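You operate a simulated robot arm through the tools that you are given. There is no shell and no other tool.

Carry out the task below with a simulated robot arm. There is one attempt and no reset: what you move stays moved.

TASK
Vent the test line, then free nut two and nut one.
Fine: vent and read 0 BAR on the test line gauge before you loosen anything; use the grey socket spanner and stand it back; leave the third nut tight and the vent open; no hand in the jet. Set down upright: grey socket spanner.

It is judged by the outcome, as a careful person would: the job done as asked, and still so three seconds after it is handed in. It fails if anything else is knocked over, pushed out of place, dropped, spilled or broken.

THE ROBOT
A 7-joint arm with a two-finger parallel gripper, fixed in place. Base frame: the origin is on the floor under the middle of its stand, x ahead of it, y to its left, z up; the work surface is at about z = 0.9. Units: m, degrees, N and s.
It reaches about 1.479 m from its shoulder. Its first joint turns from -166.0 to 166.0 degrees. Payload 4.4 kg.
The TCP is the grasp point between the finger pads, 0.023 m short of the fingertips. In the tool frame z runs along the fingers and y along their closing line. The gripper opens to 0.094 m. The fingers are 0.038 m wide and 0.01 m thick; the gripper's body (0.054 by 0.096 m) begins 0.039 m behind the TCP.
Orientation is told as [roll, pitch, yaw] about the base's x, y, z axes, in that order, counted from this pose: with the fingers straight down and closing along the base's y, the tool's x points along the base's -x, its y along +y and its z along -z.

THE INTERFACE
- The arm moves only by the tool drive_tool. Its argument "motion" is a list of rows, each an object of numbers (a shift or turn left out is 0, a gripper value left out holds the last): "dx", "dy", "dz": the shift along the tool's x, y, z in m; "ax", "ay", "az": the turn, a rotation vector about the tool's x, y, z in degrees; "grip": the finger opening in m, from 0 to 0.094. In form: [{"dx": .., "dy": .., "dz": .., "ax": .., "ay": .., "az": .., "grip": ..}, ...]. A call has 1 to 20 rows; each row shifts and turns the commanded pose from where the row before left it, along the tool's axes as they then stand. Rows are played at 5 a second. More than 0.05 m and 8.6 degrees between two rows, or a gripper value outside its range, and nothing of the call is played. A pose out of reach is approached as far as the arm can. The call stops where the force on the tool passes 60 N (or 10 N more than at its start, if that is more) or the arm is blocked; 0.2 s more then pass. The fingers move at their own pace (about 0.072 m/s each) and stop on an object; they squeeze with about 22 N. The grip force told is the motor's: it shows also when the fingers shut on nothing. Time passes only in rows, and 0.2 s behind the last, so rows that do not move let the fingers close. It gives the time, the measured TCP pose, the force on the tool (base axes), the opening and the grip force at its end, in the units of the frame above (readings bear some noise), with the torque about the TCP (base axes, N m) and any sound that the robot's microphone picked up.
- Cameras (640 x 400 px; columns grow to the right, rows downward): "scene" is fixed at [0.2224, -0.4872, 1.6544]; the picture's right is [0.83, -0.56, 0.00], its down [-0.34, -0.50, -0.80] and it looks along [0.45, 0.66, -0.61] (base axes); focal length 298 px, centre (320, 200). "wrist" rides on the gripper at [0.086, 0.016, -0.074] in the tool frame; the picture's right is [-0.18, 0.98, 0.00], its down [-0.58, -0.11, -0.81] and it looks along [-0.79, -0.15, 0.59] (tool axes); focal length 243 px, centre (320, 200). There is no depth. A picture from a camera that has moved, and an enlarged one, comes with that camera's place and axes in the base frame and with its lens. The place of the scene camera against the robot may be out by one fixed shift of up to 0.018 m in any direction.
- camera(camera): a new picture of that camera. No time passes.
- zoom(camera, box): a new picture of the part [left, top, right, bottom] of that camera's present view, enlarged. No time passes.
- finish_job(): hands the job in; it is judged then, once.

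Places have to be worked out from the pictures, the camera data and where the tool is seen. Open the gripper and draw the arm clear of the work before you hand the job in, unless the task says otherwise.

The tools are called after "Request:" as a command line: name --argument value ..., lists and objects as JSON in quotes. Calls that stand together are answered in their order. drive_tool: Moves the arm, as the interface text tells. Its arguments: {"type":"object","properties":{"motion":{"type":"array","items":{"type":"object","properties":{"dx":{"type":"number"},"dy":{"type":"number"},"dz":{"type":"number"},"ax":{"type":"number"},"ay":{"type":"number"},"az":{"type":"number"},"grip":{"type":"number"}}}}},"required":["motion"]} The other tools are called the same way: camera (camera) takes a picture; zoom (camera, box) takes an enlarged picture of a part of a camera's view; finish_job () hands the job in.

At the start:

```text
clock: 0.0
tool_pos: [0.6127, 0.4984, 1.3746]
tool_rot: [0.0, 0.0, 0.0]
wrist_force: [0.4, -0.6, -0.5]
torque: [0.02, 0.04, 0.0]
finger_gap: 0.0942
gripper_force: 0.0
```

scene: 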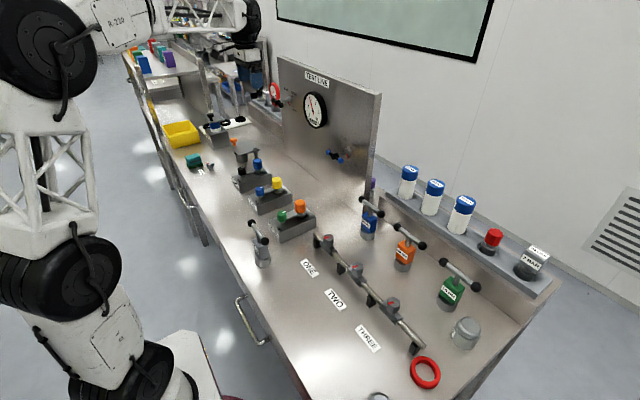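
wrist: 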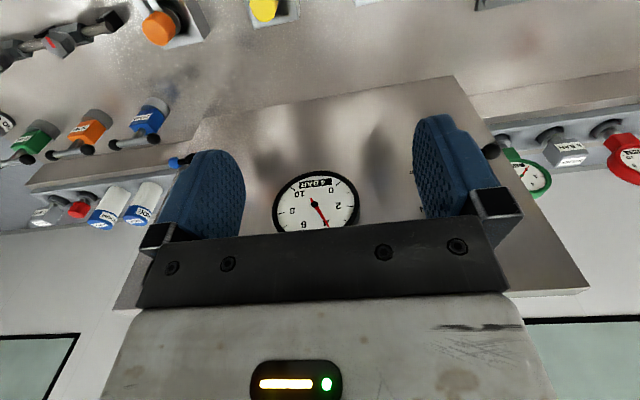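

I start by studying the scene closely with enlarged views of the panel, the nuts and the spanners.

Request:
zoom --camera "scene" --box '[260, 50, 400, 190]'

Request:
zoom --camera "scene" --box '[230, 180, 480, 380]'

Request:
zoom --camera "scene" --box '[160, 100, 340, 280]'

Request:
zoom --camera "scene" --box '[380, 150, 580, 400]'

```text
2.86 times, centred on (330, 120) of scene
camera zoom: at [0.2224, -0.4872, 1.6544], right [0.83, -0.56, 0.0], down [-0.34, -0.5, -0.8], along [0.45, 0.66, -0.61], focal length 851 px, centre (291, 429)
```

zoom: 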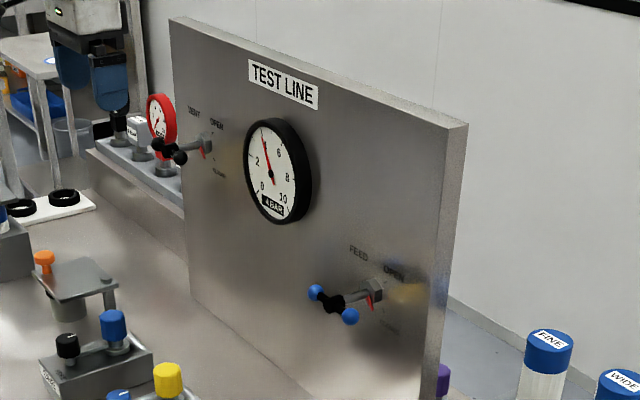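

```text
2.00 times, centred on (355, 280) of scene
camera zoom: at [0.2224, -0.4872, 1.6544], right [0.83, -0.56, 0.0], down [-0.34, -0.5, -0.8], along [0.45, 0.66, -0.61], focal length 596 px, centre (250, 40)
```

zoom: 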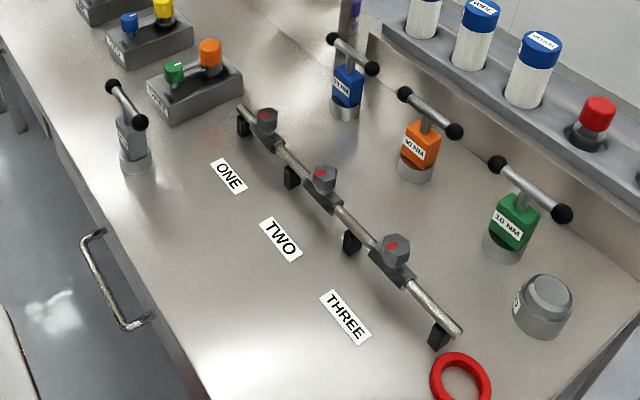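

```text
2.22 times, centred on (250, 190) of scene
camera zoom: at [0.2224, -0.4872, 1.6544], right [0.83, -0.56, 0.0], down [-0.34, -0.5, -0.8], along [0.45, 0.66, -0.61], focal length 662 px, centre (476, 222)
```

zoom: 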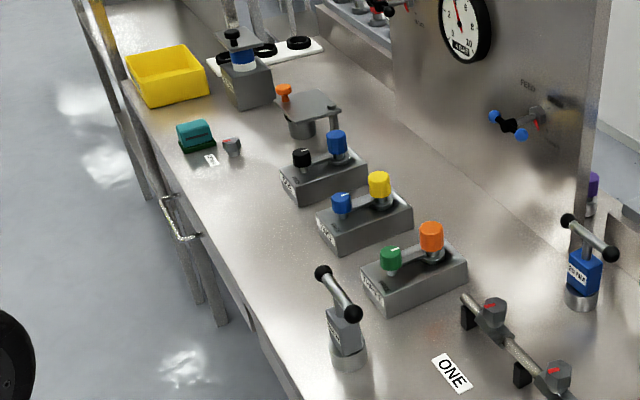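

```text
1.60 times, centred on (480, 275) of scene
camera zoom: at [0.2224, -0.4872, 1.6544], right [0.83, -0.56, 0.0], down [-0.34, -0.5, -0.8], along [0.45, 0.66, -0.61], focal length 476 px, centre (64, 80)
```

zoom: 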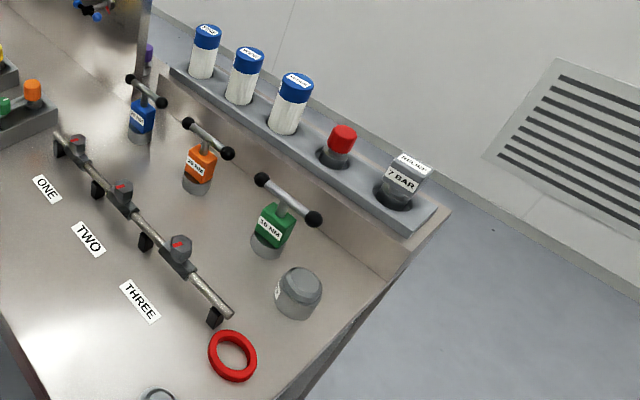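

The line gauge shows about 4 BAR, with a VENT lever (black) and a FEED lever (blue) on the panel. I zoom the wrist and scene views further to read the lever pointers and find the vent outlet.

Request:
zoom --camera "wrist" --box '[250, 150, 390, 240]'

Request:
zoom --camera "wrist" --box '[470, 100, 640, 220]'

Request:
zoom --camera "scene" --box '[275, 85, 335, 125]'

Request:
zoom --camera "scene" --box '[320, 135, 380, 175]'

Request:
zoom --camera "scene" --box '[225, 210, 305, 280]'

Request:
zoom --camera "scene" --box '[300, 220, 400, 290]'

```text
4.44 times, centred on (320, 195) of wrist
camera zoom: at [0.5271, 0.5137, 1.4483], right [0.18, 0.98, 0.0], down [0.58, -0.11, 0.81], along [0.79, -0.15, -0.59], focal length 1078 px, centre (320, 222)
```

zoom: 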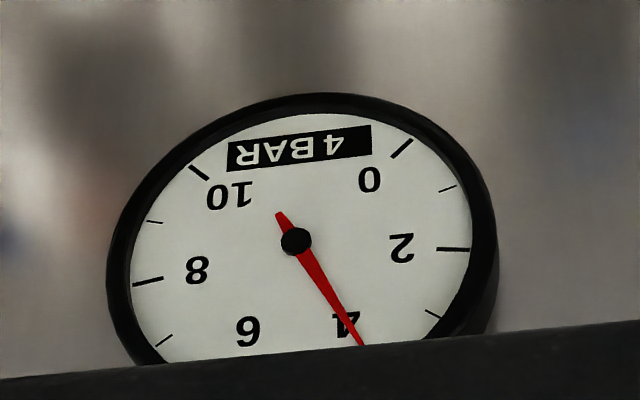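

```text
3.33 times, centred on (555, 160) of wrist
camera zoom: at [0.5271, 0.5137, 1.4483], right [0.18, 0.98, 0.0], down [0.58, -0.11, 0.81], along [0.79, -0.15, -0.59], focal length 809 px, centre (-463, 333)
```

zoom: 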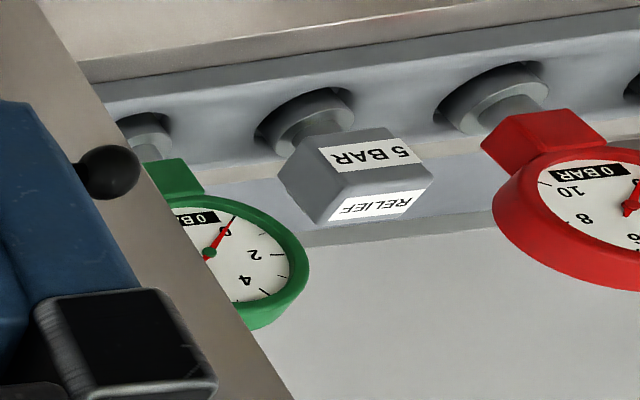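

```text
10.00 times, centred on (305, 105) of scene
camera zoom: at [0.2224, -0.4872, 1.6544], right [0.83, -0.56, 0.0], down [-0.34, -0.5, -0.8], along [0.45, 0.66, -0.61], focal length 2978 px, centre (470, 1150)
```

zoom: 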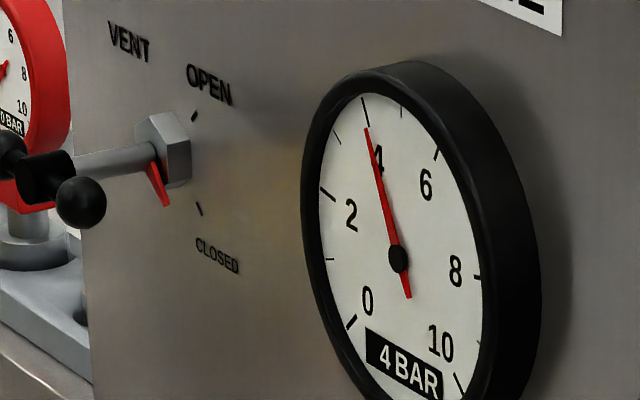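

```text
10.00 times, centred on (350, 155) of scene
camera zoom: at [0.2224, -0.4872, 1.6544], right [0.83, -0.56, 0.0], down [-0.34, -0.5, -0.8], along [0.45, 0.66, -0.61], focal length 2978 px, centre (20, 650)
```

zoom: 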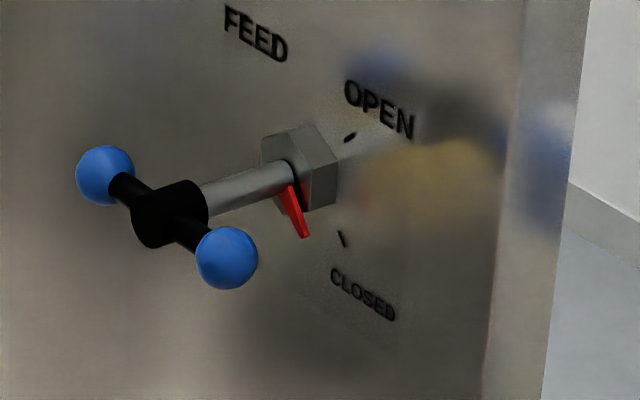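

```text
5.71 times, centred on (265, 245) of scene
camera zoom: at [0.2224, -0.4872, 1.6544], right [0.83, -0.56, 0.0], down [-0.34, -0.5, -0.8], along [0.45, 0.66, -0.61], focal length 1702 px, centre (634, -57)
```

zoom: 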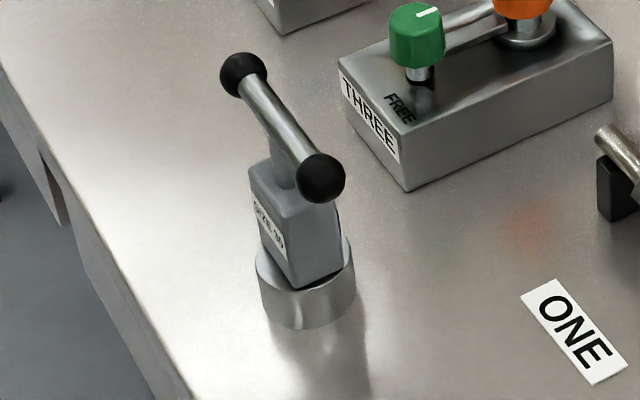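

```text
5.71 times, centred on (350, 255) of scene
camera zoom: at [0.2224, -0.4872, 1.6544], right [0.83, -0.56, 0.0], down [-0.34, -0.5, -0.8], along [0.45, 0.66, -0.61], focal length 1702 px, centre (149, -114)
```

zoom: 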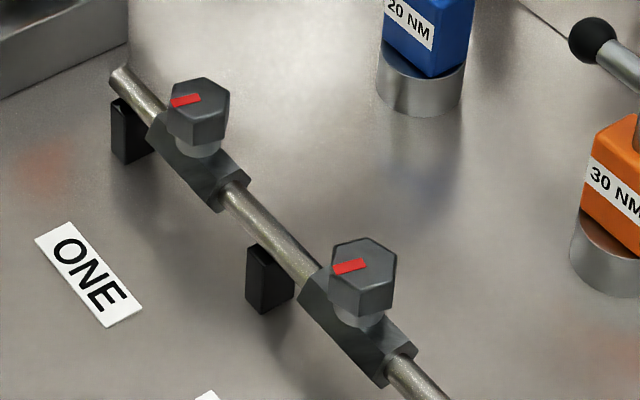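

Both pointers appear to be at CLOSED, the line is at 4 BAR, and the vent lever looks to be at about (0.78, 0.654, 1.213) with its bar along y. I tilt the tool and move back to get a face-on view of the panel and look for the vent outlet.

Request:
drive_tool --motion '[{"dx": 0.015, "dy": 0.03, "dz": 0.02}, {"dx": 0.015, "dy": 0.03, "dz": 0.025}, {"dx": 0.015, "dy": 0.03, "dz": 0.025}, {"dx": 0.015, "dy": 0.03, "dz": 0.025}, {"dx": 0.015, "dy": 0.03, "dz": 0.025}, {"ay": -7.5}, {"ay": -7.5}, {"ay": -7.5}, {"ay": -7.5}, {"ay": -7.5}, {"ay": -7.5}, {}]'

Request:
camera --camera "wrist"

Request:
camera --camera "scene"

```text
clock: 2.6
tool_pos: [0.5373, 0.6486, 1.2555]
tool_rot: [0.0, -45.0, 0.1]
wrist_force: [-0.2, 0.3, 0.1]
torque: [0.01, -0.01, 0.04]
finger_gap: 0.0942
gripper_force: 0.0
```

```text
taken
camera wrist: at [0.4245, 0.6635, 1.2453], right [0.13, 0.98, 0.13], down [-0.16, -0.11, 0.98], along [0.98, -0.15, 0.14], focal length 243 px, centre (320, 200)
```

wrist: 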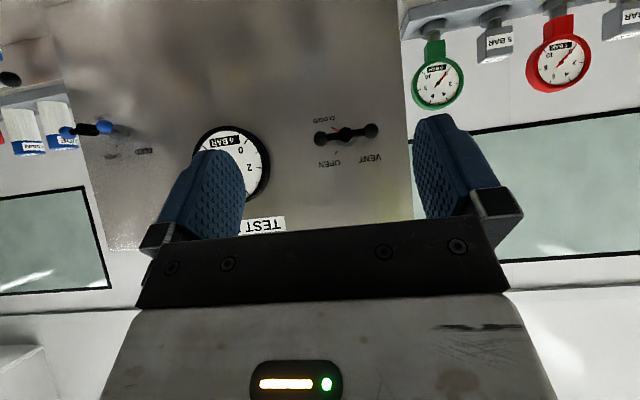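

```text
taken
```

scene: 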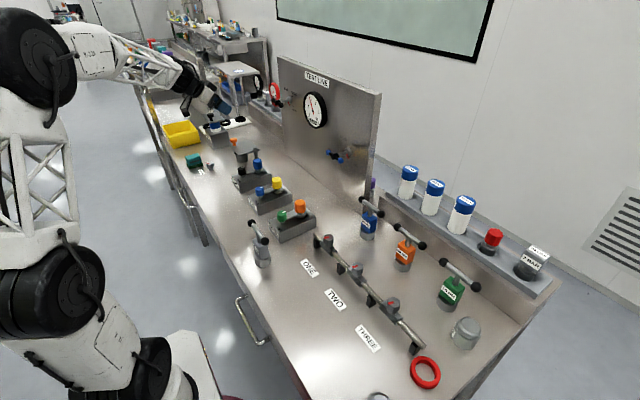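

Request:
zoom --camera "wrist" --box '[290, 90, 410, 180]'

Request:
zoom --camera "wrist" --box '[60, 90, 180, 180]'

Request:
zoom --camera "wrist" --box '[180, 0, 420, 130]'

```text
4.44 times, centred on (350, 135) of wrist
camera zoom: at [0.4245, 0.6635, 1.2453], right [0.13, 0.98, 0.13], down [-0.16, -0.11, 0.98], along [0.98, -0.15, 0.14], focal length 1078 px, centre (187, 489)
```

zoom: 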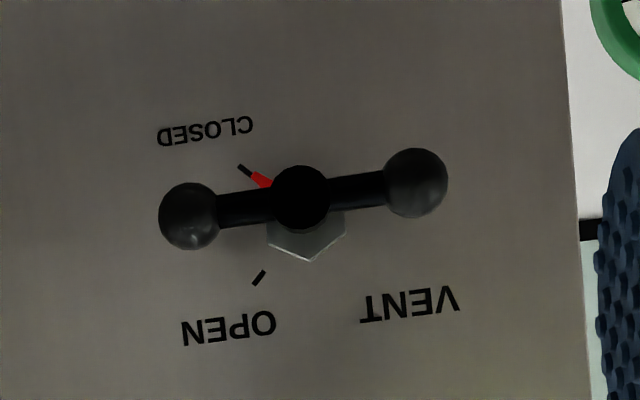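

```text
4.44 times, centred on (120, 135) of wrist
camera zoom: at [0.4245, 0.6635, 1.2453], right [0.13, 0.98, 0.13], down [-0.16, -0.11, 0.98], along [0.98, -0.15, 0.14], focal length 1078 px, centre (1209, 489)
```

zoom: 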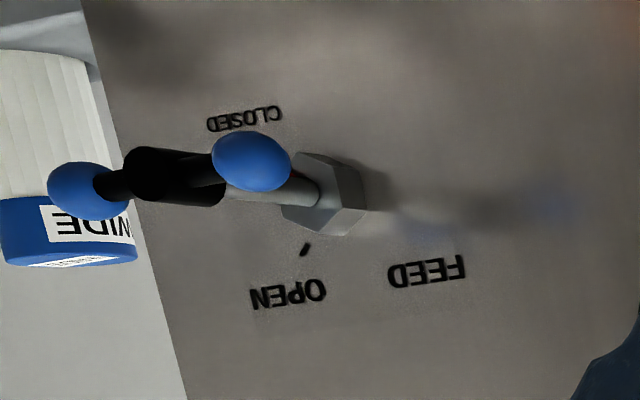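

```text
2.67 times, centred on (300, 65) of wrist
camera zoom: at [0.4245, 0.6635, 1.2453], right [0.13, 0.98, 0.13], down [-0.16, -0.11, 0.98], along [0.98, -0.15, 0.14], focal length 647 px, centre (373, 560)
```

zoom: 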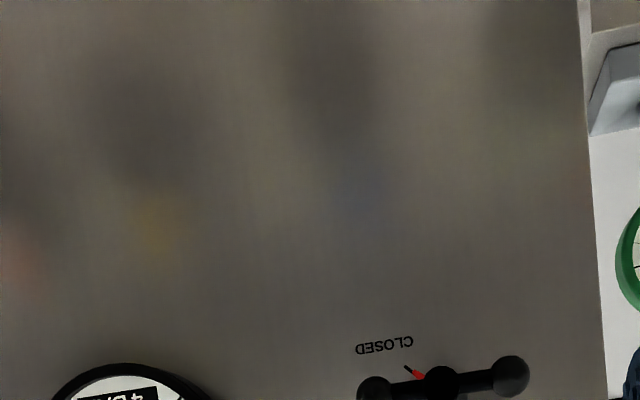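

The vent pointer sits at CLOSED with its bar horizontal; feed also reads CLOSED. I zoom on the bench items to find any vent outlet or jet path.

Request:
zoom --camera "scene" --box '[180, 130, 270, 190]'

Request:
zoom --camera "scene" --box '[230, 150, 320, 240]'

Request:
zoom --camera "scene" --box '[150, 70, 290, 150]'

Request:
zoom --camera "scene" --box '[350, 330, 470, 400]'

Request:
zoom --camera "scene" --box '[340, 170, 420, 230]'

```text
6.67 times, centred on (225, 160) of scene
camera zoom: at [0.2224, -0.4872, 1.6544], right [0.83, -0.56, 0.0], down [-0.34, -0.5, -0.8], along [0.45, 0.66, -0.61], focal length 1985 px, centre (953, 467)
```

zoom: 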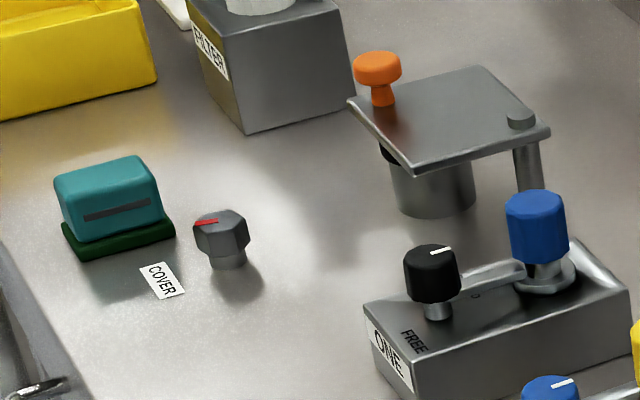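

```text
4.44 times, centred on (275, 195) of scene
camera zoom: at [0.2224, -0.4872, 1.6544], right [0.83, -0.56, 0.0], down [-0.34, -0.5, -0.8], along [0.45, 0.66, -0.61], focal length 1323 px, centre (520, 222)
```

zoom: 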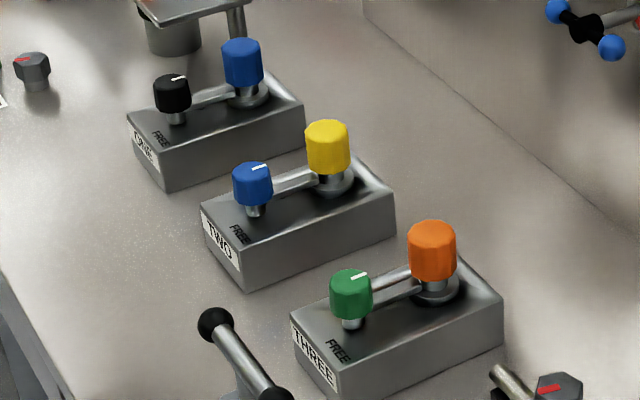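

```text
4.57 times, centred on (220, 110) of scene
camera zoom: at [0.2224, -0.4872, 1.6544], right [0.83, -0.56, 0.0], down [-0.34, -0.5, -0.8], along [0.45, 0.66, -0.61], focal length 1361 px, centre (777, 611)
```

zoom: 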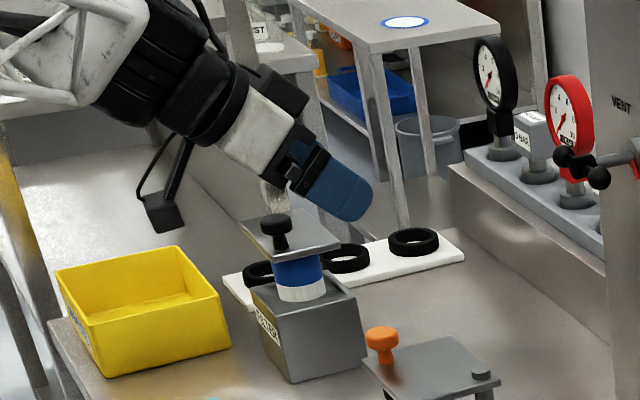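

```text
5.33 times, centred on (410, 365) of scene
camera zoom: at [0.2224, -0.4872, 1.6544], right [0.83, -0.56, 0.0], down [-0.34, -0.5, -0.8], along [0.45, 0.66, -0.61], focal length 1588 px, centre (-160, -680)
```

zoom: 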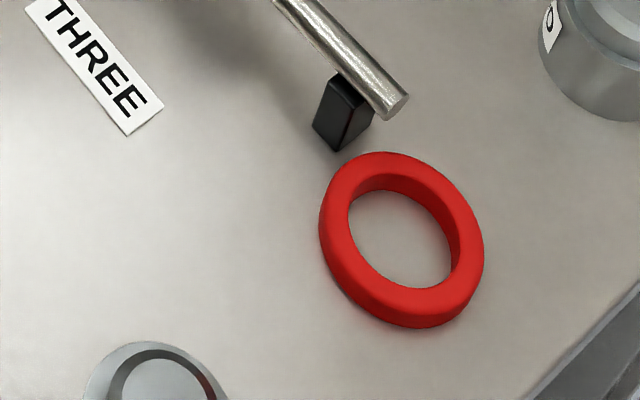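

```text
6.67 times, centred on (380, 200) of scene
camera zoom: at [0.2224, -0.4872, 1.6544], right [0.83, -0.56, 0.0], down [-0.34, -0.5, -0.8], along [0.45, 0.66, -0.61], focal length 1985 px, centre (-80, 200)
```

zoom: 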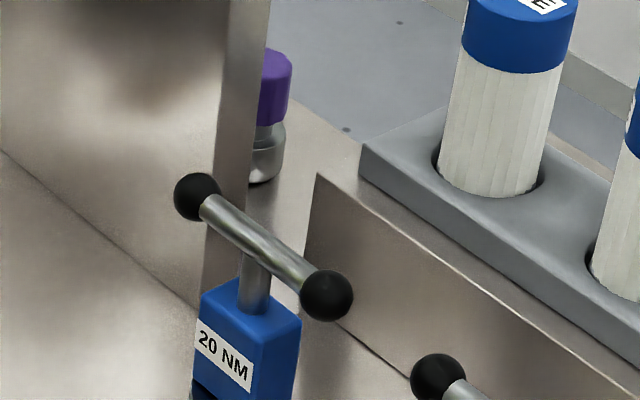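

The panel front shows no outlet near the lever, so I'll grip the vent lever across hub and outer (left) ball with fingers pointing at the panel. First I rotate the tool to face the panel, closing line vertical, still at a standoff.

Request:
drive_tool --motion '[{"ay": -7.5}, {"ay": -7.5}, {"ay": -7.5}, {"ay": -7.5}, {"ay": -7.5}, {"ay": -7.5}, {"az": 7.5}, {"az": 7.5}, {"az": 7.5}, {"az": 7.5}, {"az": 7.5}, {"az": 7.5}, {"az": 7.5}, {"az": 7.5}, {"az": 7.5}, {"az": 7.5}, {"az": 7.5}, {"az": 7.5}, {}]'

Request:
camera --camera "wrist"

Request:
camera --camera "scene"

```text
clock: 6.6
tool_pos: [0.5427, 0.661, 1.3]
tool_rot: [87.9, -13.8, -89.9]
wrist_force: [-0.1, -0.7, -0.5]
torque: [0.01, 0.0, -0.02]
finger_gap: 0.094
gripper_force: 0.1
out of reach, approached as far as the arm can: row 16, 17, 18
```

```text
taken
camera wrist: at [0.4693, 0.7477, 1.2955], right [0.04, 0.05, 1.0], down [-0.81, -0.59, 0.06], along [0.59, -0.81, 0.02], focal length 243 px, centre (320, 200)
```

wrist: 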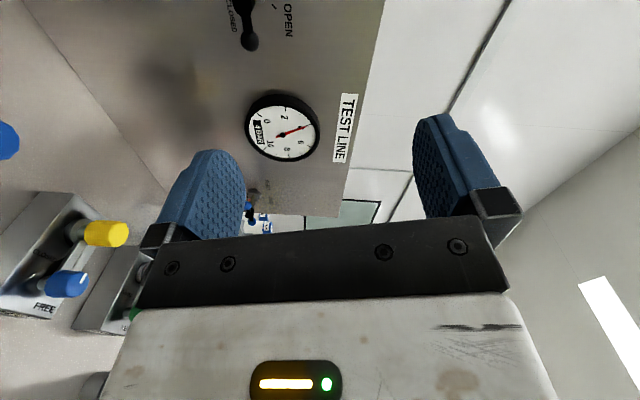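

```text
taken
```

scene: 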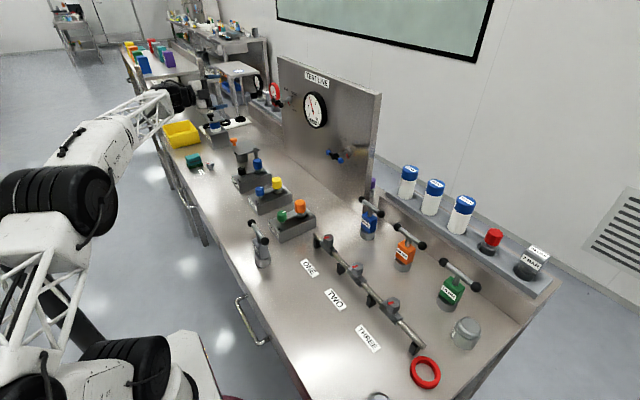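

The arm could not reach the last ~14° of that turn (tool angle is now ~76°). I'll turn the other way and test whether −90° to −180° about the tool axis is reachable here in free space.

Request:
drive_tool --motion '[{"az": -8.5}, {"az": -8.5}, {"az": -8.5}, {"az": -8.5}, {"az": -8.5}, {"az": -8.5}, {"az": -8.5}, {"az": -8.5}, {"az": -8.5}, {}]'

```text
clock: 8.8
tool_pos: [0.5441, 0.6617, 1.2976]
tool_rot: [-7.9, -88.0, 7.6]
wrist_force: [0.1, 0.5, -0.2]
torque: [-0.02, 0.0, 0.01]
finger_gap: 0.0942
gripper_force: 0.1
```

Back at the neutral roll with the tool pointing at the panel. I now test the −90° side.

Request:
drive_tool --motion '[{"ay": -2.0}, {"az": -7.5}, {"az": -7.5}, {"az": -7.5}, {"az": -7.5}, {"az": -7.5}, {"az": -7.5}, {"az": -7.5}, {"az": -7.5}, {"az": -7.5}, {"az": -7.5}, {"az": -7.5}, {"az": -7.5}, {}]'

Request:
drive_tool --motion '[{"az": -7.5}, {"az": -7.5}, {"az": -7.5}, {"az": -7.5}, {"az": -7.5}, {"az": -7.5}, {"az": -7.5}, {"az": -7.5}, {"az": -7.5}, {"az": -7.5}, {"az": -7.5}, {"az": -7.5}, {}]'

```text
clock: 11.8
tool_pos: [0.5428, 0.6601, 1.2972]
tool_rot: [-90.0, 0.2, 89.6]
wrist_force: [-0.5, 0.0, -0.2]
torque: [-0.02, 0.02, 0.0]
finger_gap: 0.0939
gripper_force: 0.1
```

```text
clock: 14.6
tool_pos: [0.5427, 0.6625, 1.2968]
tool_rot: [83.5, 89.7, -97.0]
wrist_force: [0.9, 0.5, 0.0]
torque: [-0.03, 0.03, 0.0]
finger_gap: 0.0939
gripper_force: 0.2
```

The whole −90° to −180° range is reachable. I go back to −90° (tool x along −y) and take pictures before approaching the lever.

Request:
drive_tool --motion '[{"az": 7.5}, {"az": 7.5}, {"az": 7.5}, {"az": 7.5}, {"az": 7.5}, {"az": 7.5}, {"az": 7.5}, {"az": 7.5}, {"az": 7.5}, {"az": 7.5}, {"az": 7.5}, {"az": 7.5}, {}]'

Request:
camera --camera "wrist"

```text
clock: 17.4
tool_pos: [0.5441, 0.6607, 1.2999]
tool_rot: [-89.9, 0.1, 89.5]
wrist_force: [1.0, -0.4, 0.8]
torque: [0.01, 0.04, 0.0]
finger_gap: 0.0943
gripper_force: 0.1
```

```text
taken
camera wrist: at [0.4688, 0.5738, 1.2816], right [0.0, 0.18, -0.98], down [-0.8, 0.59, 0.11], along [0.6, 0.79, 0.15], focal length 243 px, centre (320, 200)
```

wrist: 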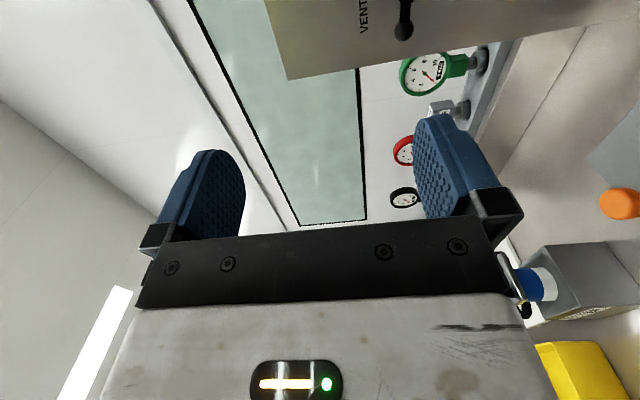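

Now I move to a standoff in front of the vent lever, about (0.70, 0.675, 1.209), lined up on hub and left ball.

Request:
drive_tool --motion '[{"dx": -0.0039, "dy": 0.0224, "dz": 0.039}, {"dx": -0.0039, "dy": 0.0224, "dz": 0.039}, {"dx": -0.0039, "dy": 0.0224, "dz": 0.039}, {"dx": -0.0039, "dy": 0.0224, "dz": 0.038}, {}]'

Request:
camera --camera "wrist"

Request:
zoom --camera "scene" --box '[220, 60, 340, 140]'

```text
clock: 18.6
tool_pos: [0.6974, 0.6739, 1.2097]
tool_rot: [-90.1, 0.2, 89.6]
wrist_force: [-0.9, 0.6, -0.8]
torque: [0.01, -0.02, -0.03]
finger_gap: 0.0939
gripper_force: 0.0
```

```text
taken
camera wrist: at [0.6222, 0.5879, 1.1917], right [0.0, 0.18, -0.98], down [-0.8, 0.59, 0.11], along [0.6, 0.79, 0.15], focal length 243 px, centre (320, 200)
```

wrist: 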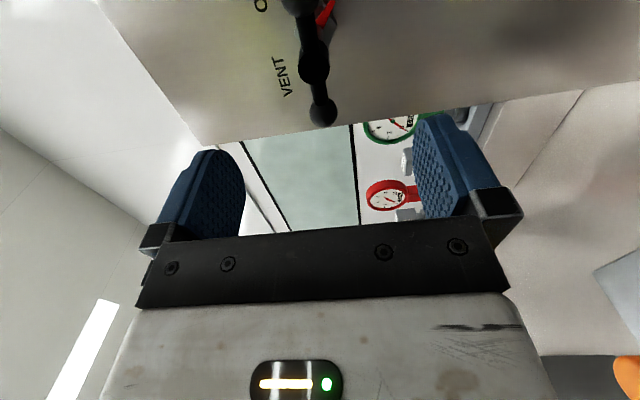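

```text
5.00 times, centred on (280, 100) of scene
camera zoom: at [0.2224, -0.4872, 1.6544], right [0.83, -0.56, 0.0], down [-0.34, -0.5, -0.8], along [0.45, 0.66, -0.61], focal length 1489 px, centre (520, 700)
```

zoom: 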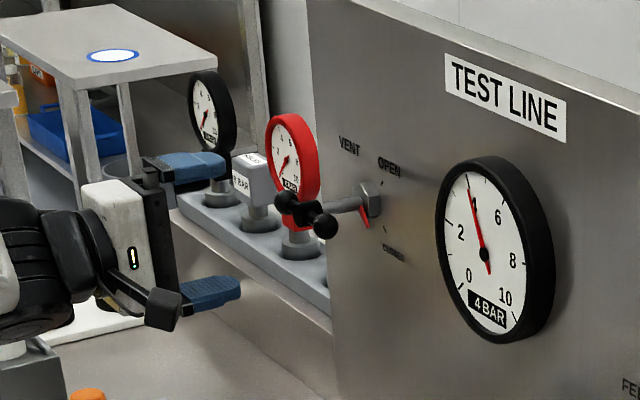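

The wrist view matches predicted positions: hub and left ball lie straddling the tool axis 0.08 m ahead. I advance 0.079 m and close the fingers on the lever.

Request:
drive_tool --motion '[{"dz": 0.027}, {"dz": 0.027}, {"dz": 0.025}, {}, {"grip": 0.05}, {"grip": 0.05}, {"grip": 0.05}]'

Request:
zoom --camera "scene" --box '[240, 60, 340, 130]'

Request:
camera --camera "wrist"

```text
clock: 20.2
tool_pos: [0.7754, 0.6735, 1.2109]
tool_rot: [-90.1, 0.1, 89.6]
wrist_force: [0.0, -0.6, 0.3]
torque: [0.01, 0.03, -0.01]
finger_gap: 0.0497
gripper_force: 0.0
```

```text
5.71 times, centred on (290, 95) of scene
camera zoom: at [0.2224, -0.4872, 1.6544], right [0.83, -0.56, 0.0], down [-0.34, -0.5, -0.8], along [0.45, 0.66, -0.61], focal length 1702 px, centre (491, 800)
```

zoom: 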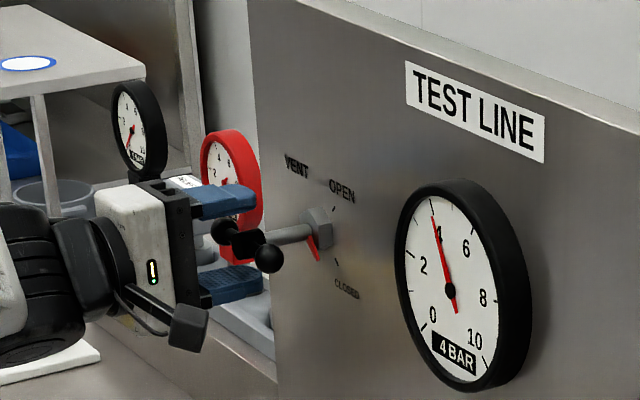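

```text
taken
camera wrist: at [0.7013, 0.5865, 1.1926], right [0.0, 0.18, -0.98], down [-0.8, 0.59, 0.11], along [0.6, 0.79, 0.15], focal length 243 px, centre (320, 200)
```

wrist: 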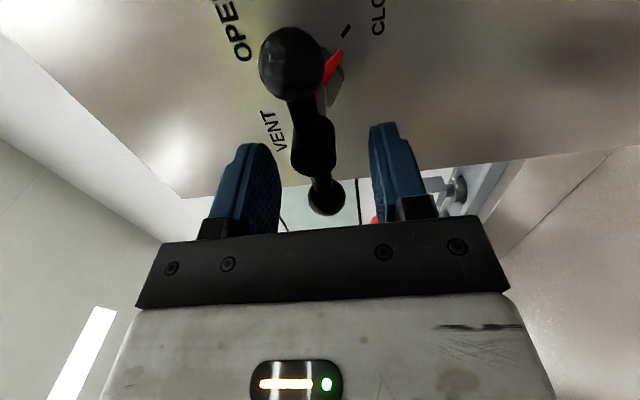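

The lever sits between the pads as planned. I close the fingers onto hub and ball.

Request:
drive_tool --motion '[{"dz": 0.003, "grip": 0.03}, {"grip": 0.0}, {"grip": 0.0}, {"grip": 0.0}, {"grip": 0.0}]'

Request:
camera --camera "wrist"

```text
clock: 21.4
tool_pos: [0.7801, 0.6748, 1.2094]
tool_rot: [-90.0, 0.2, 89.6]
wrist_force: [-2.7, 2.0, 1.7]
torque: [0.0, 0.02, -0.02]
finger_gap: 0.0212
gripper_force: 44.8
```

```text
taken
camera wrist: at [0.7045, 0.5868, 1.1926], right [0.0, 0.18, -0.98], down [-0.8, 0.59, 0.11], along [0.6, 0.79, 0.15], focal length 243 px, centre (320, 200)
```

wrist: 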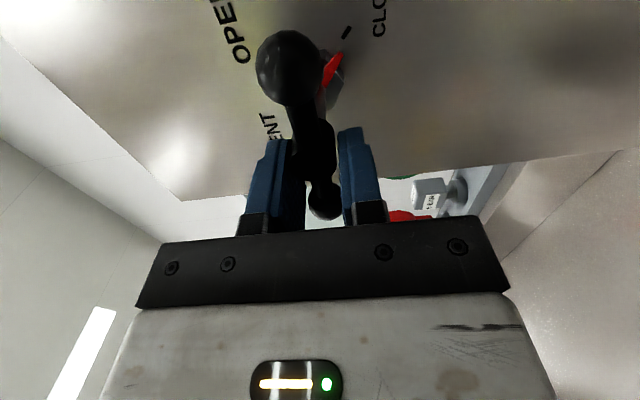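

Gripped firmly at 21 mm gap. I turn the lever in the opening direction (left ball down) about the valve axis, first 30°.

Request:
drive_tool --motion '[{"dx": 0.00015, "dy": 0.0022, "az": -7.5}, {"dx": 0.00015, "dy": 0.0022, "az": -7.5}, {"dx": 0.00015, "dy": 0.0022, "az": -7.5}, {"dx": 0.00015, "dy": 0.0022, "az": -7.5}]'

Request:
zoom --camera "scene" --box '[240, 60, 340, 130]'

Request:
camera --camera "wrist"

```text
clock: 22.4
tool_pos: [0.7787, 0.6721, 1.2008]
tool_rot: [-90.1, 30.3, 89.5]
wrist_force: [-25.8, -30.2, 22.6]
torque: [0.07, 0.09, 0.23]
finger_gap: 0.0212
gripper_force: 44.8
```

```text
5.71 times, centred on (290, 95) of scene
camera zoom: at [0.2224, -0.4872, 1.6544], right [0.83, -0.56, 0.0], down [-0.34, -0.5, -0.8], along [0.45, 0.66, -0.61], focal length 1702 px, centre (491, 800)
```

zoom: 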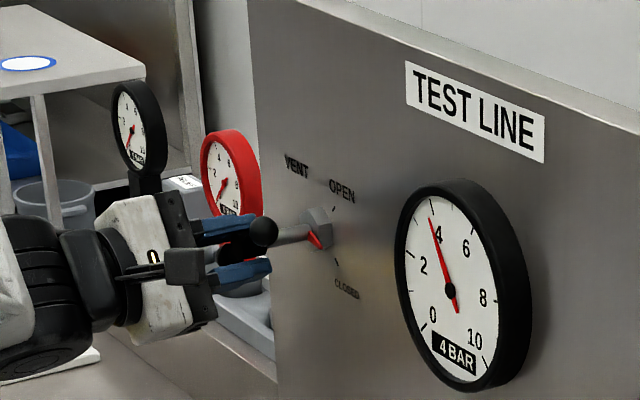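

```text
taken
camera wrist: at [0.7048, 0.5883, 1.23], right [0.0, -0.34, -0.94], down [-0.8, 0.56, -0.2], along [0.6, 0.76, -0.27], focal length 243 px, centre (320, 200)
```

wrist: 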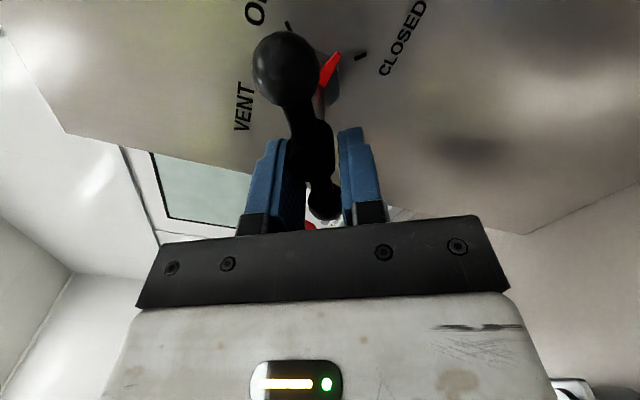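

The lever has turned 30° with the tool, but there's a ~37 N pull along the bar and 26 N away from the panel. I relieve this with a small shift before going on.

Request:
drive_tool --motion '[{"dx": 0.001, "dz": -0.001}, {}]'

```text
clock: 23.0
tool_pos: [0.7809, 0.672, 1.202]
tool_rot: [-90.0, 30.3, 89.6]
wrist_force: [3.7, -13.0, 21.1]
torque: [-0.05, -0.18, -0.25]
finger_gap: 0.0214
gripper_force: 44.8
```

Relief worked (stiffness about 25–30 N/mm). I continue turning in small batches with slight relief shifts.

Request:
drive_tool --motion '[{"dx": 0.0007}, {"dx": 0.00015, "dy": 0.002, "az": -7.5}, {"dx": 0.00015, "dy": 0.002, "az": -7.5}, {}]'

```text
clock: 24.0
tool_pos: [0.7794, 0.6685, 1.1959]
tool_rot: [-90.0, 45.2, 89.6]
wrist_force: [17.0, -8.5, 15.6]
torque: [-0.02, -0.64, -0.56]
finger_gap: 0.0212
gripper_force: 45.7
```

Now at 45° with moderate forces. Continue with a small relief and another 30°.

Request:
drive_tool --motion '[{"dx": 0.0005, "dz": 0.0005}, {"dx": 0.00015, "dy": 0.0021, "az": -7.5}, {"dx": 0.00015, "dy": 0.0021, "az": -7.5}, {}]'

Request:
zoom --camera "scene" --box '[240, 60, 340, 130]'

Request:
camera --camera "wrist"

```text
clock: 25.0
tool_pos: [0.7798, 0.6642, 1.1954]
tool_rot: [-89.9, 60.3, 89.7]
wrist_force: [31.2, 2.2, 9.3]
torque: [-0.05, -0.72, -0.35]
finger_gap: 0.0214
gripper_force: 45.0
```

```text
5.71 times, centred on (290, 95) of scene
camera zoom: at [0.2224, -0.4872, 1.6544], right [0.83, -0.56, 0.0], down [-0.34, -0.5, -0.8], along [0.45, 0.66, -0.61], focal length 1702 px, centre (491, 800)
```

zoom: 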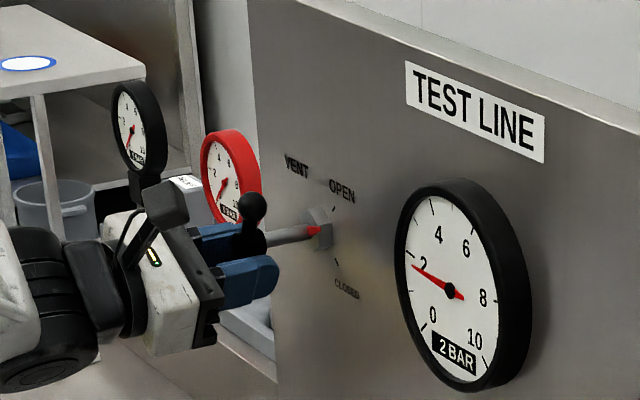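

```text
taken
camera wrist: at [0.705, 0.6065, 1.2613], right [-0.01, -0.76, -0.65], down [-0.8, 0.39, -0.45], along [0.59, 0.52, -0.61], focal length 243 px, centre (320, 200)
```

wrist: 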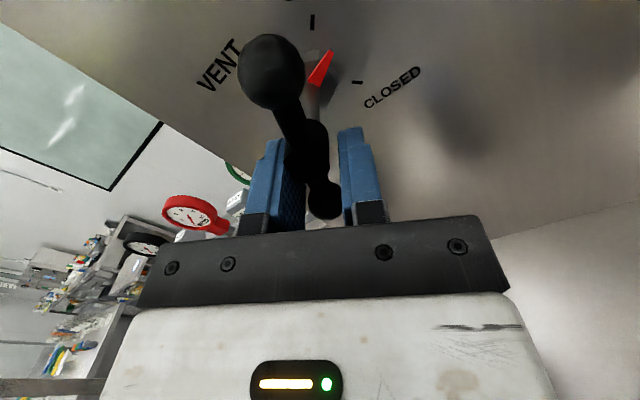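

The line is already falling (2 BAR). I relieve the +x pull with +1 mm along the tool and complete the last 30°.

Request:
drive_tool --motion '[{"dz": 0.001}, {"dx": 0.00015, "dy": 0.0021, "az": -7.5}, {"dx": 0.00015, "dy": 0.0021, "az": -7.5}, {"dz": 0.0003}]'

Request:
drive_tool --motion '[{"dx": 0.00015, "dy": 0.0021, "az": -7.5}, {"dx": 0.00015, "dy": 0.0021, "az": -7.5}, {}]'

Request:
zoom --camera "scene" --box '[240, 60, 340, 130]'

Request:
camera --camera "wrist"

```text
clock: 26.0
tool_pos: [0.78, 0.661, 1.1942]
tool_rot: [-90.2, 75.2, 89.4]
wrist_force: [-2.7, -4.7, 22.6]
torque: [-0.01, -0.54, -0.27]
finger_gap: 0.0215
gripper_force: 44.8
```

```text
clock: 26.9
tool_pos: [0.7797, 0.6593, 1.1946]
tool_rot: [101.7, 89.8, -78.5]
wrist_force: [2.0, 13.1, -0.1]
torque: [0.35, 0.39, 0.01]
finger_gap: 0.0216
gripper_force: 45.0
stopped in row 3: the force on the tool passed its limit at 63 N (the readings are from after the stop); the commanded pose is now the measured one
```

```text
5.71 times, centred on (290, 95) of scene
camera zoom: at [0.2224, -0.4872, 1.6544], right [0.83, -0.56, 0.0], down [-0.34, -0.5, -0.8], along [0.45, 0.66, -0.61], focal length 1702 px, centre (491, 800)
```

zoom: 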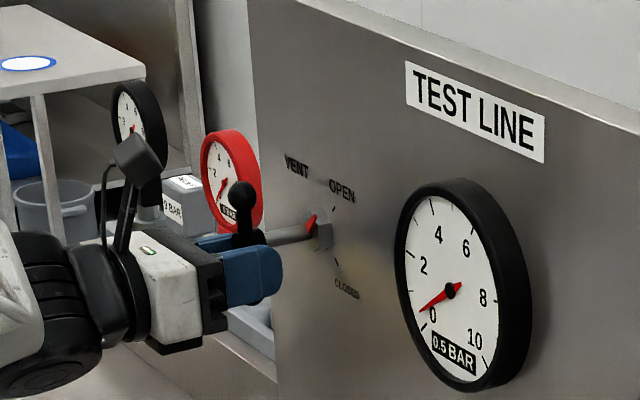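

```text
taken
camera wrist: at [0.7053, 0.6425, 1.2794], right [0.0, -0.98, -0.18], down [-0.81, 0.11, -0.58], along [0.59, 0.14, -0.79], focal length 243 px, centre (320, 200)
```

wrist: 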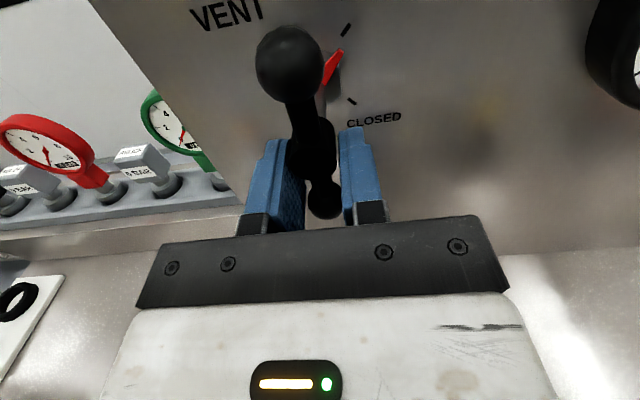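

The pointer is on the OPEN tick and the gauge has dropped to 0.5 BAR, the valve having met its stop. I open the fingers and draw straight back from the lever.

Request:
drive_tool --motion '[{"grip": 0.06}, {"grip": 0.06}, {"grip": 0.06}, {"dz": -0.03}, {"dz": -0.04}, {"dz": -0.04}, {"dz": -0.04}, {}]'

Request:
zoom --camera "scene" --box '[240, 60, 340, 130]'

Request:
camera --camera "wrist"

```text
clock: 28.7
tool_pos: [0.6307, 0.6566, 1.1959]
tool_rot: [108.5, 89.8, -71.6]
wrist_force: [0.5, 0.3, 0.3]
torque: [0.01, 0.01, 0.01]
finger_gap: 0.0601
gripper_force: 0.1
```

```text
5.71 times, centred on (290, 95) of scene
camera zoom: at [0.2224, -0.4872, 1.6544], right [0.83, -0.56, 0.0], down [-0.34, -0.5, -0.8], along [0.45, 0.66, -0.61], focal length 1702 px, centre (491, 800)
```

zoom: 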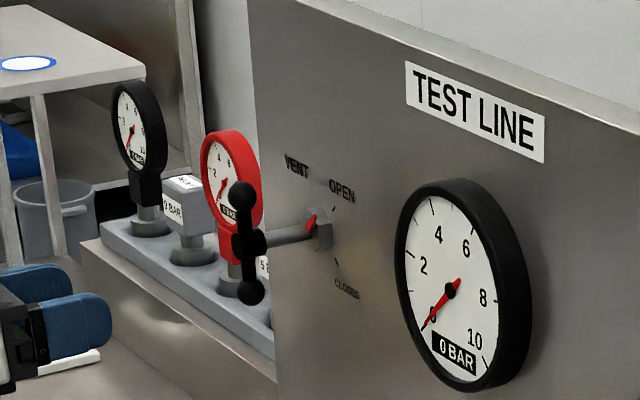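

```text
taken
camera wrist: at [0.5561, 0.64, 1.2806], right [0.0, -0.98, -0.18], down [-0.81, 0.11, -0.58], along [0.59, 0.14, -0.79], focal length 243 px, centre (320, 200)
```

wrist: 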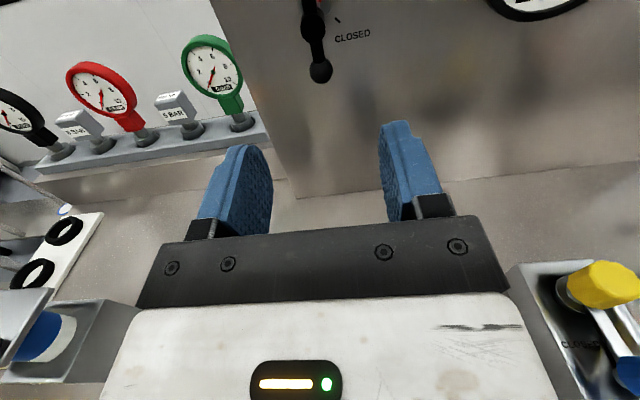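

The display shows 0 BAR. I take a closer look at the gauge to confirm before touching anything else, then raise the arm and swing the fingers down.

Request:
zoom --camera "scene" --box '[290, 80, 340, 135]'

Request:
drive_tool --motion '[{"dx": 0.04, "dz": -0.02}, {"dx": 0.04, "dz": -0.02}, {"dx": 0.04}, {"ay": -7.5}, {"ay": -7.5}, {"ay": -7.5}, {"ay": -7.5}, {"ay": -7.5}, {"ay": -7.5}, {"ay": -7.5}, {"ay": -7.5}, {"ay": -7.5}, {"ay": -7.5}, {"ay": -7.5}, {"ay": -7.5}, {}]'

Request:
camera --camera "scene"

Request:
camera --camera "wrist"

```text
7.27 times, centred on (315, 108) of scene
camera zoom: at [0.2224, -0.4872, 1.6544], right [0.83, -0.56, 0.0], down [-0.34, -0.5, -0.8], along [0.45, 0.66, -0.61], focal length 2166 px, centre (356, 873)
```

zoom: 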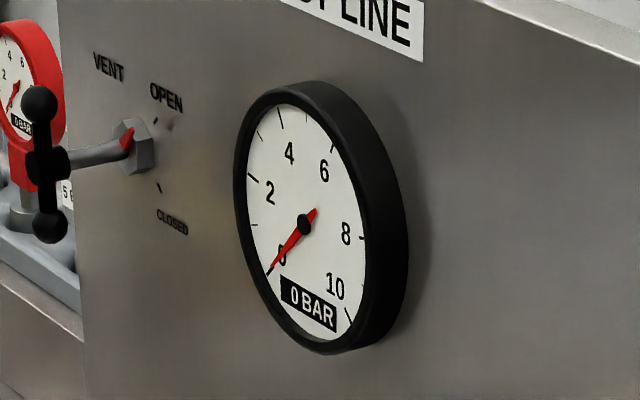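

```text
clock: 32.1
tool_pos: [0.5891, 0.6596, 1.3144]
tool_rot: [0.2, 0.0, 179.8]
wrist_force: [0.2, 0.2, 0.3]
torque: [0.04, 0.01, -0.02]
finger_gap: 0.06
gripper_force: 0.0
```

```text
taken
```

scene: 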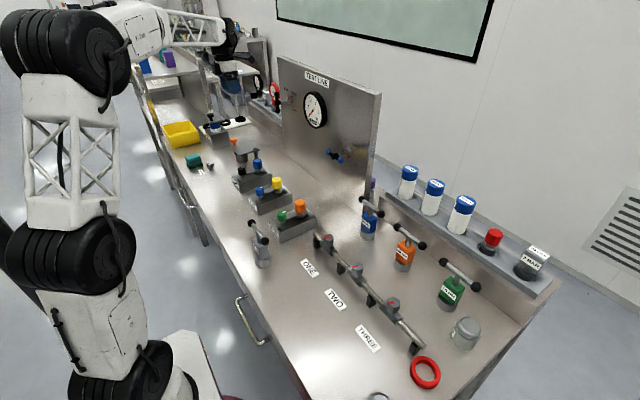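

```text
taken
camera wrist: at [0.676, 0.6422, 1.388], right [-0.19, -0.98, 0.0], down [-0.58, 0.11, 0.81], along [-0.79, 0.15, -0.59], focal length 243 px, centre (320, 200)
```

wrist: 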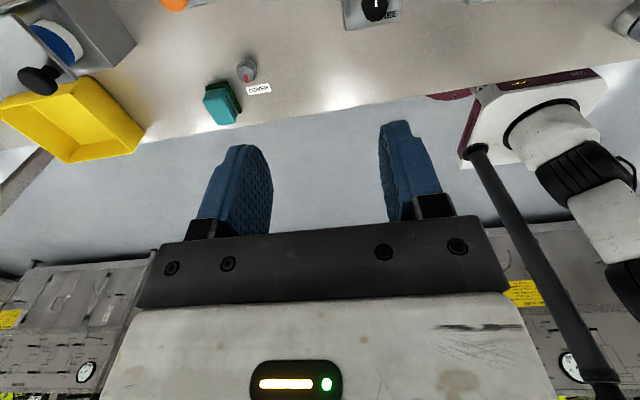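

Confirmed: 0 BAR and the vent pointer on OPEN. I travel above the bench to about (0.60, 0.20, 1.20) to look at the grey spanner from the +x side.

Request:
drive_tool --motion '[{"dy": 0.046, "grip": 0.094}, {"dy": 0.046}, {"dy": 0.046}, {"dy": 0.046}, {"dy": 0.046}, {"dy": 0.046}, {"dy": 0.046, "dz": 0.02}, {"dy": 0.046, "dz": 0.03}, {"dy": 0.046, "dz": 0.03}, {"dy": 0.046, "dz": 0.03}, {}]'

Request:
camera --camera "wrist"

Request:
camera --camera "scene"

```text
refused: row 7 steps farther than a row can; nothing moved
```

```text
taken
camera wrist: at [0.676, 0.6422, 1.388], right [-0.19, -0.98, 0.0], down [-0.58, 0.11, 0.81], along [-0.79, 0.15, -0.59], focal length 243 px, centre (320, 200)
```

wrist: 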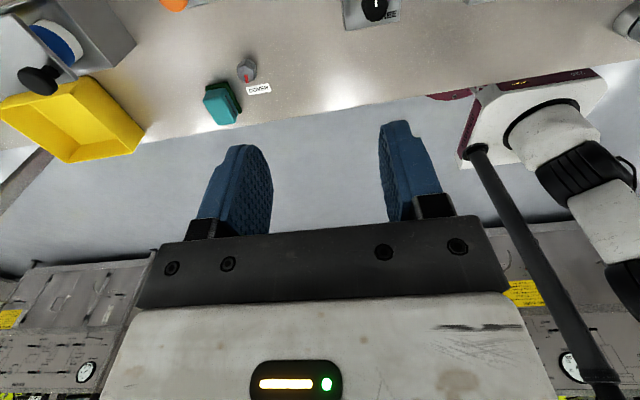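

```text
taken
```

scene: 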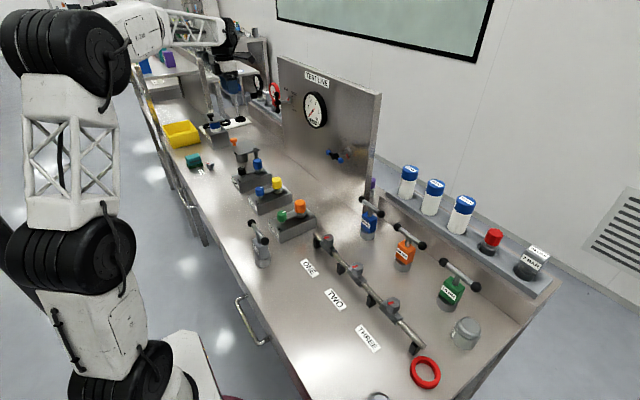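

The row step was slightly too long, so nothing moved. I resend with shorter steps.

Request:
drive_tool --motion '[{"dy": 0.042, "grip": 0.094}, {"dy": 0.042}, {"dy": 0.042}, {"dy": 0.042}, {"dy": 0.042}, {"dy": 0.042}, {"dy": 0.042}, {"dy": 0.042, "dz": 0.02}, {"dy": 0.042, "dz": 0.025}, {"dy": 0.042, "dz": 0.025}, {"dy": 0.042, "dz": 0.025}, {}]'

Request:
camera --camera "wrist"

Request:
camera --camera "scene"

```text
clock: 34.7
tool_pos: [0.5852, 0.1993, 1.2176]
tool_rot: [0.3, 0.2, 179.8]
wrist_force: [0.1, 0.1, 0.5]
torque: [0.02, 0.0, 0.04]
finger_gap: 0.0941
gripper_force: 0.1
```

```text
taken
camera wrist: at [0.6711, 0.1808, 1.2915], right [-0.19, -0.98, 0.0], down [-0.58, 0.11, 0.81], along [-0.79, 0.15, -0.59], focal length 243 px, centre (320, 200)
```

wrist: 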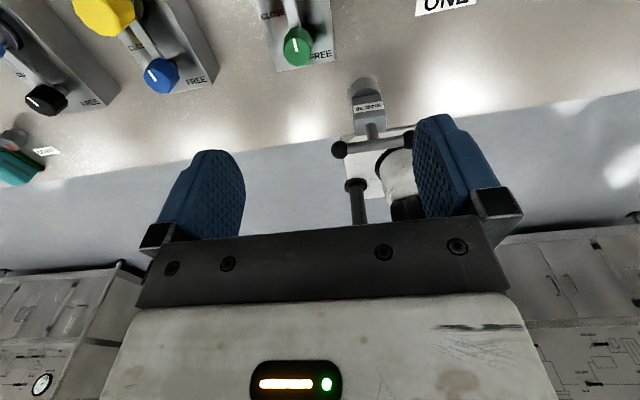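

```text
taken
```

scene: 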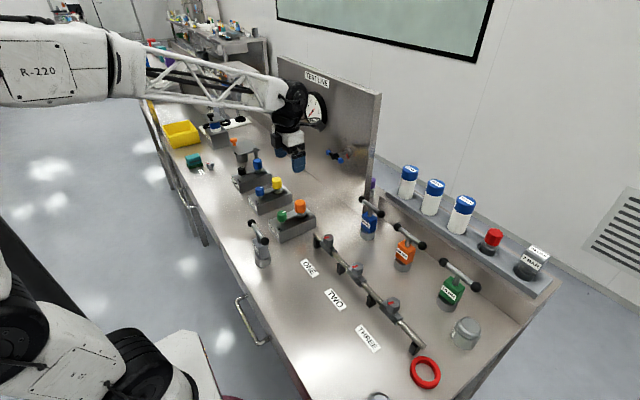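

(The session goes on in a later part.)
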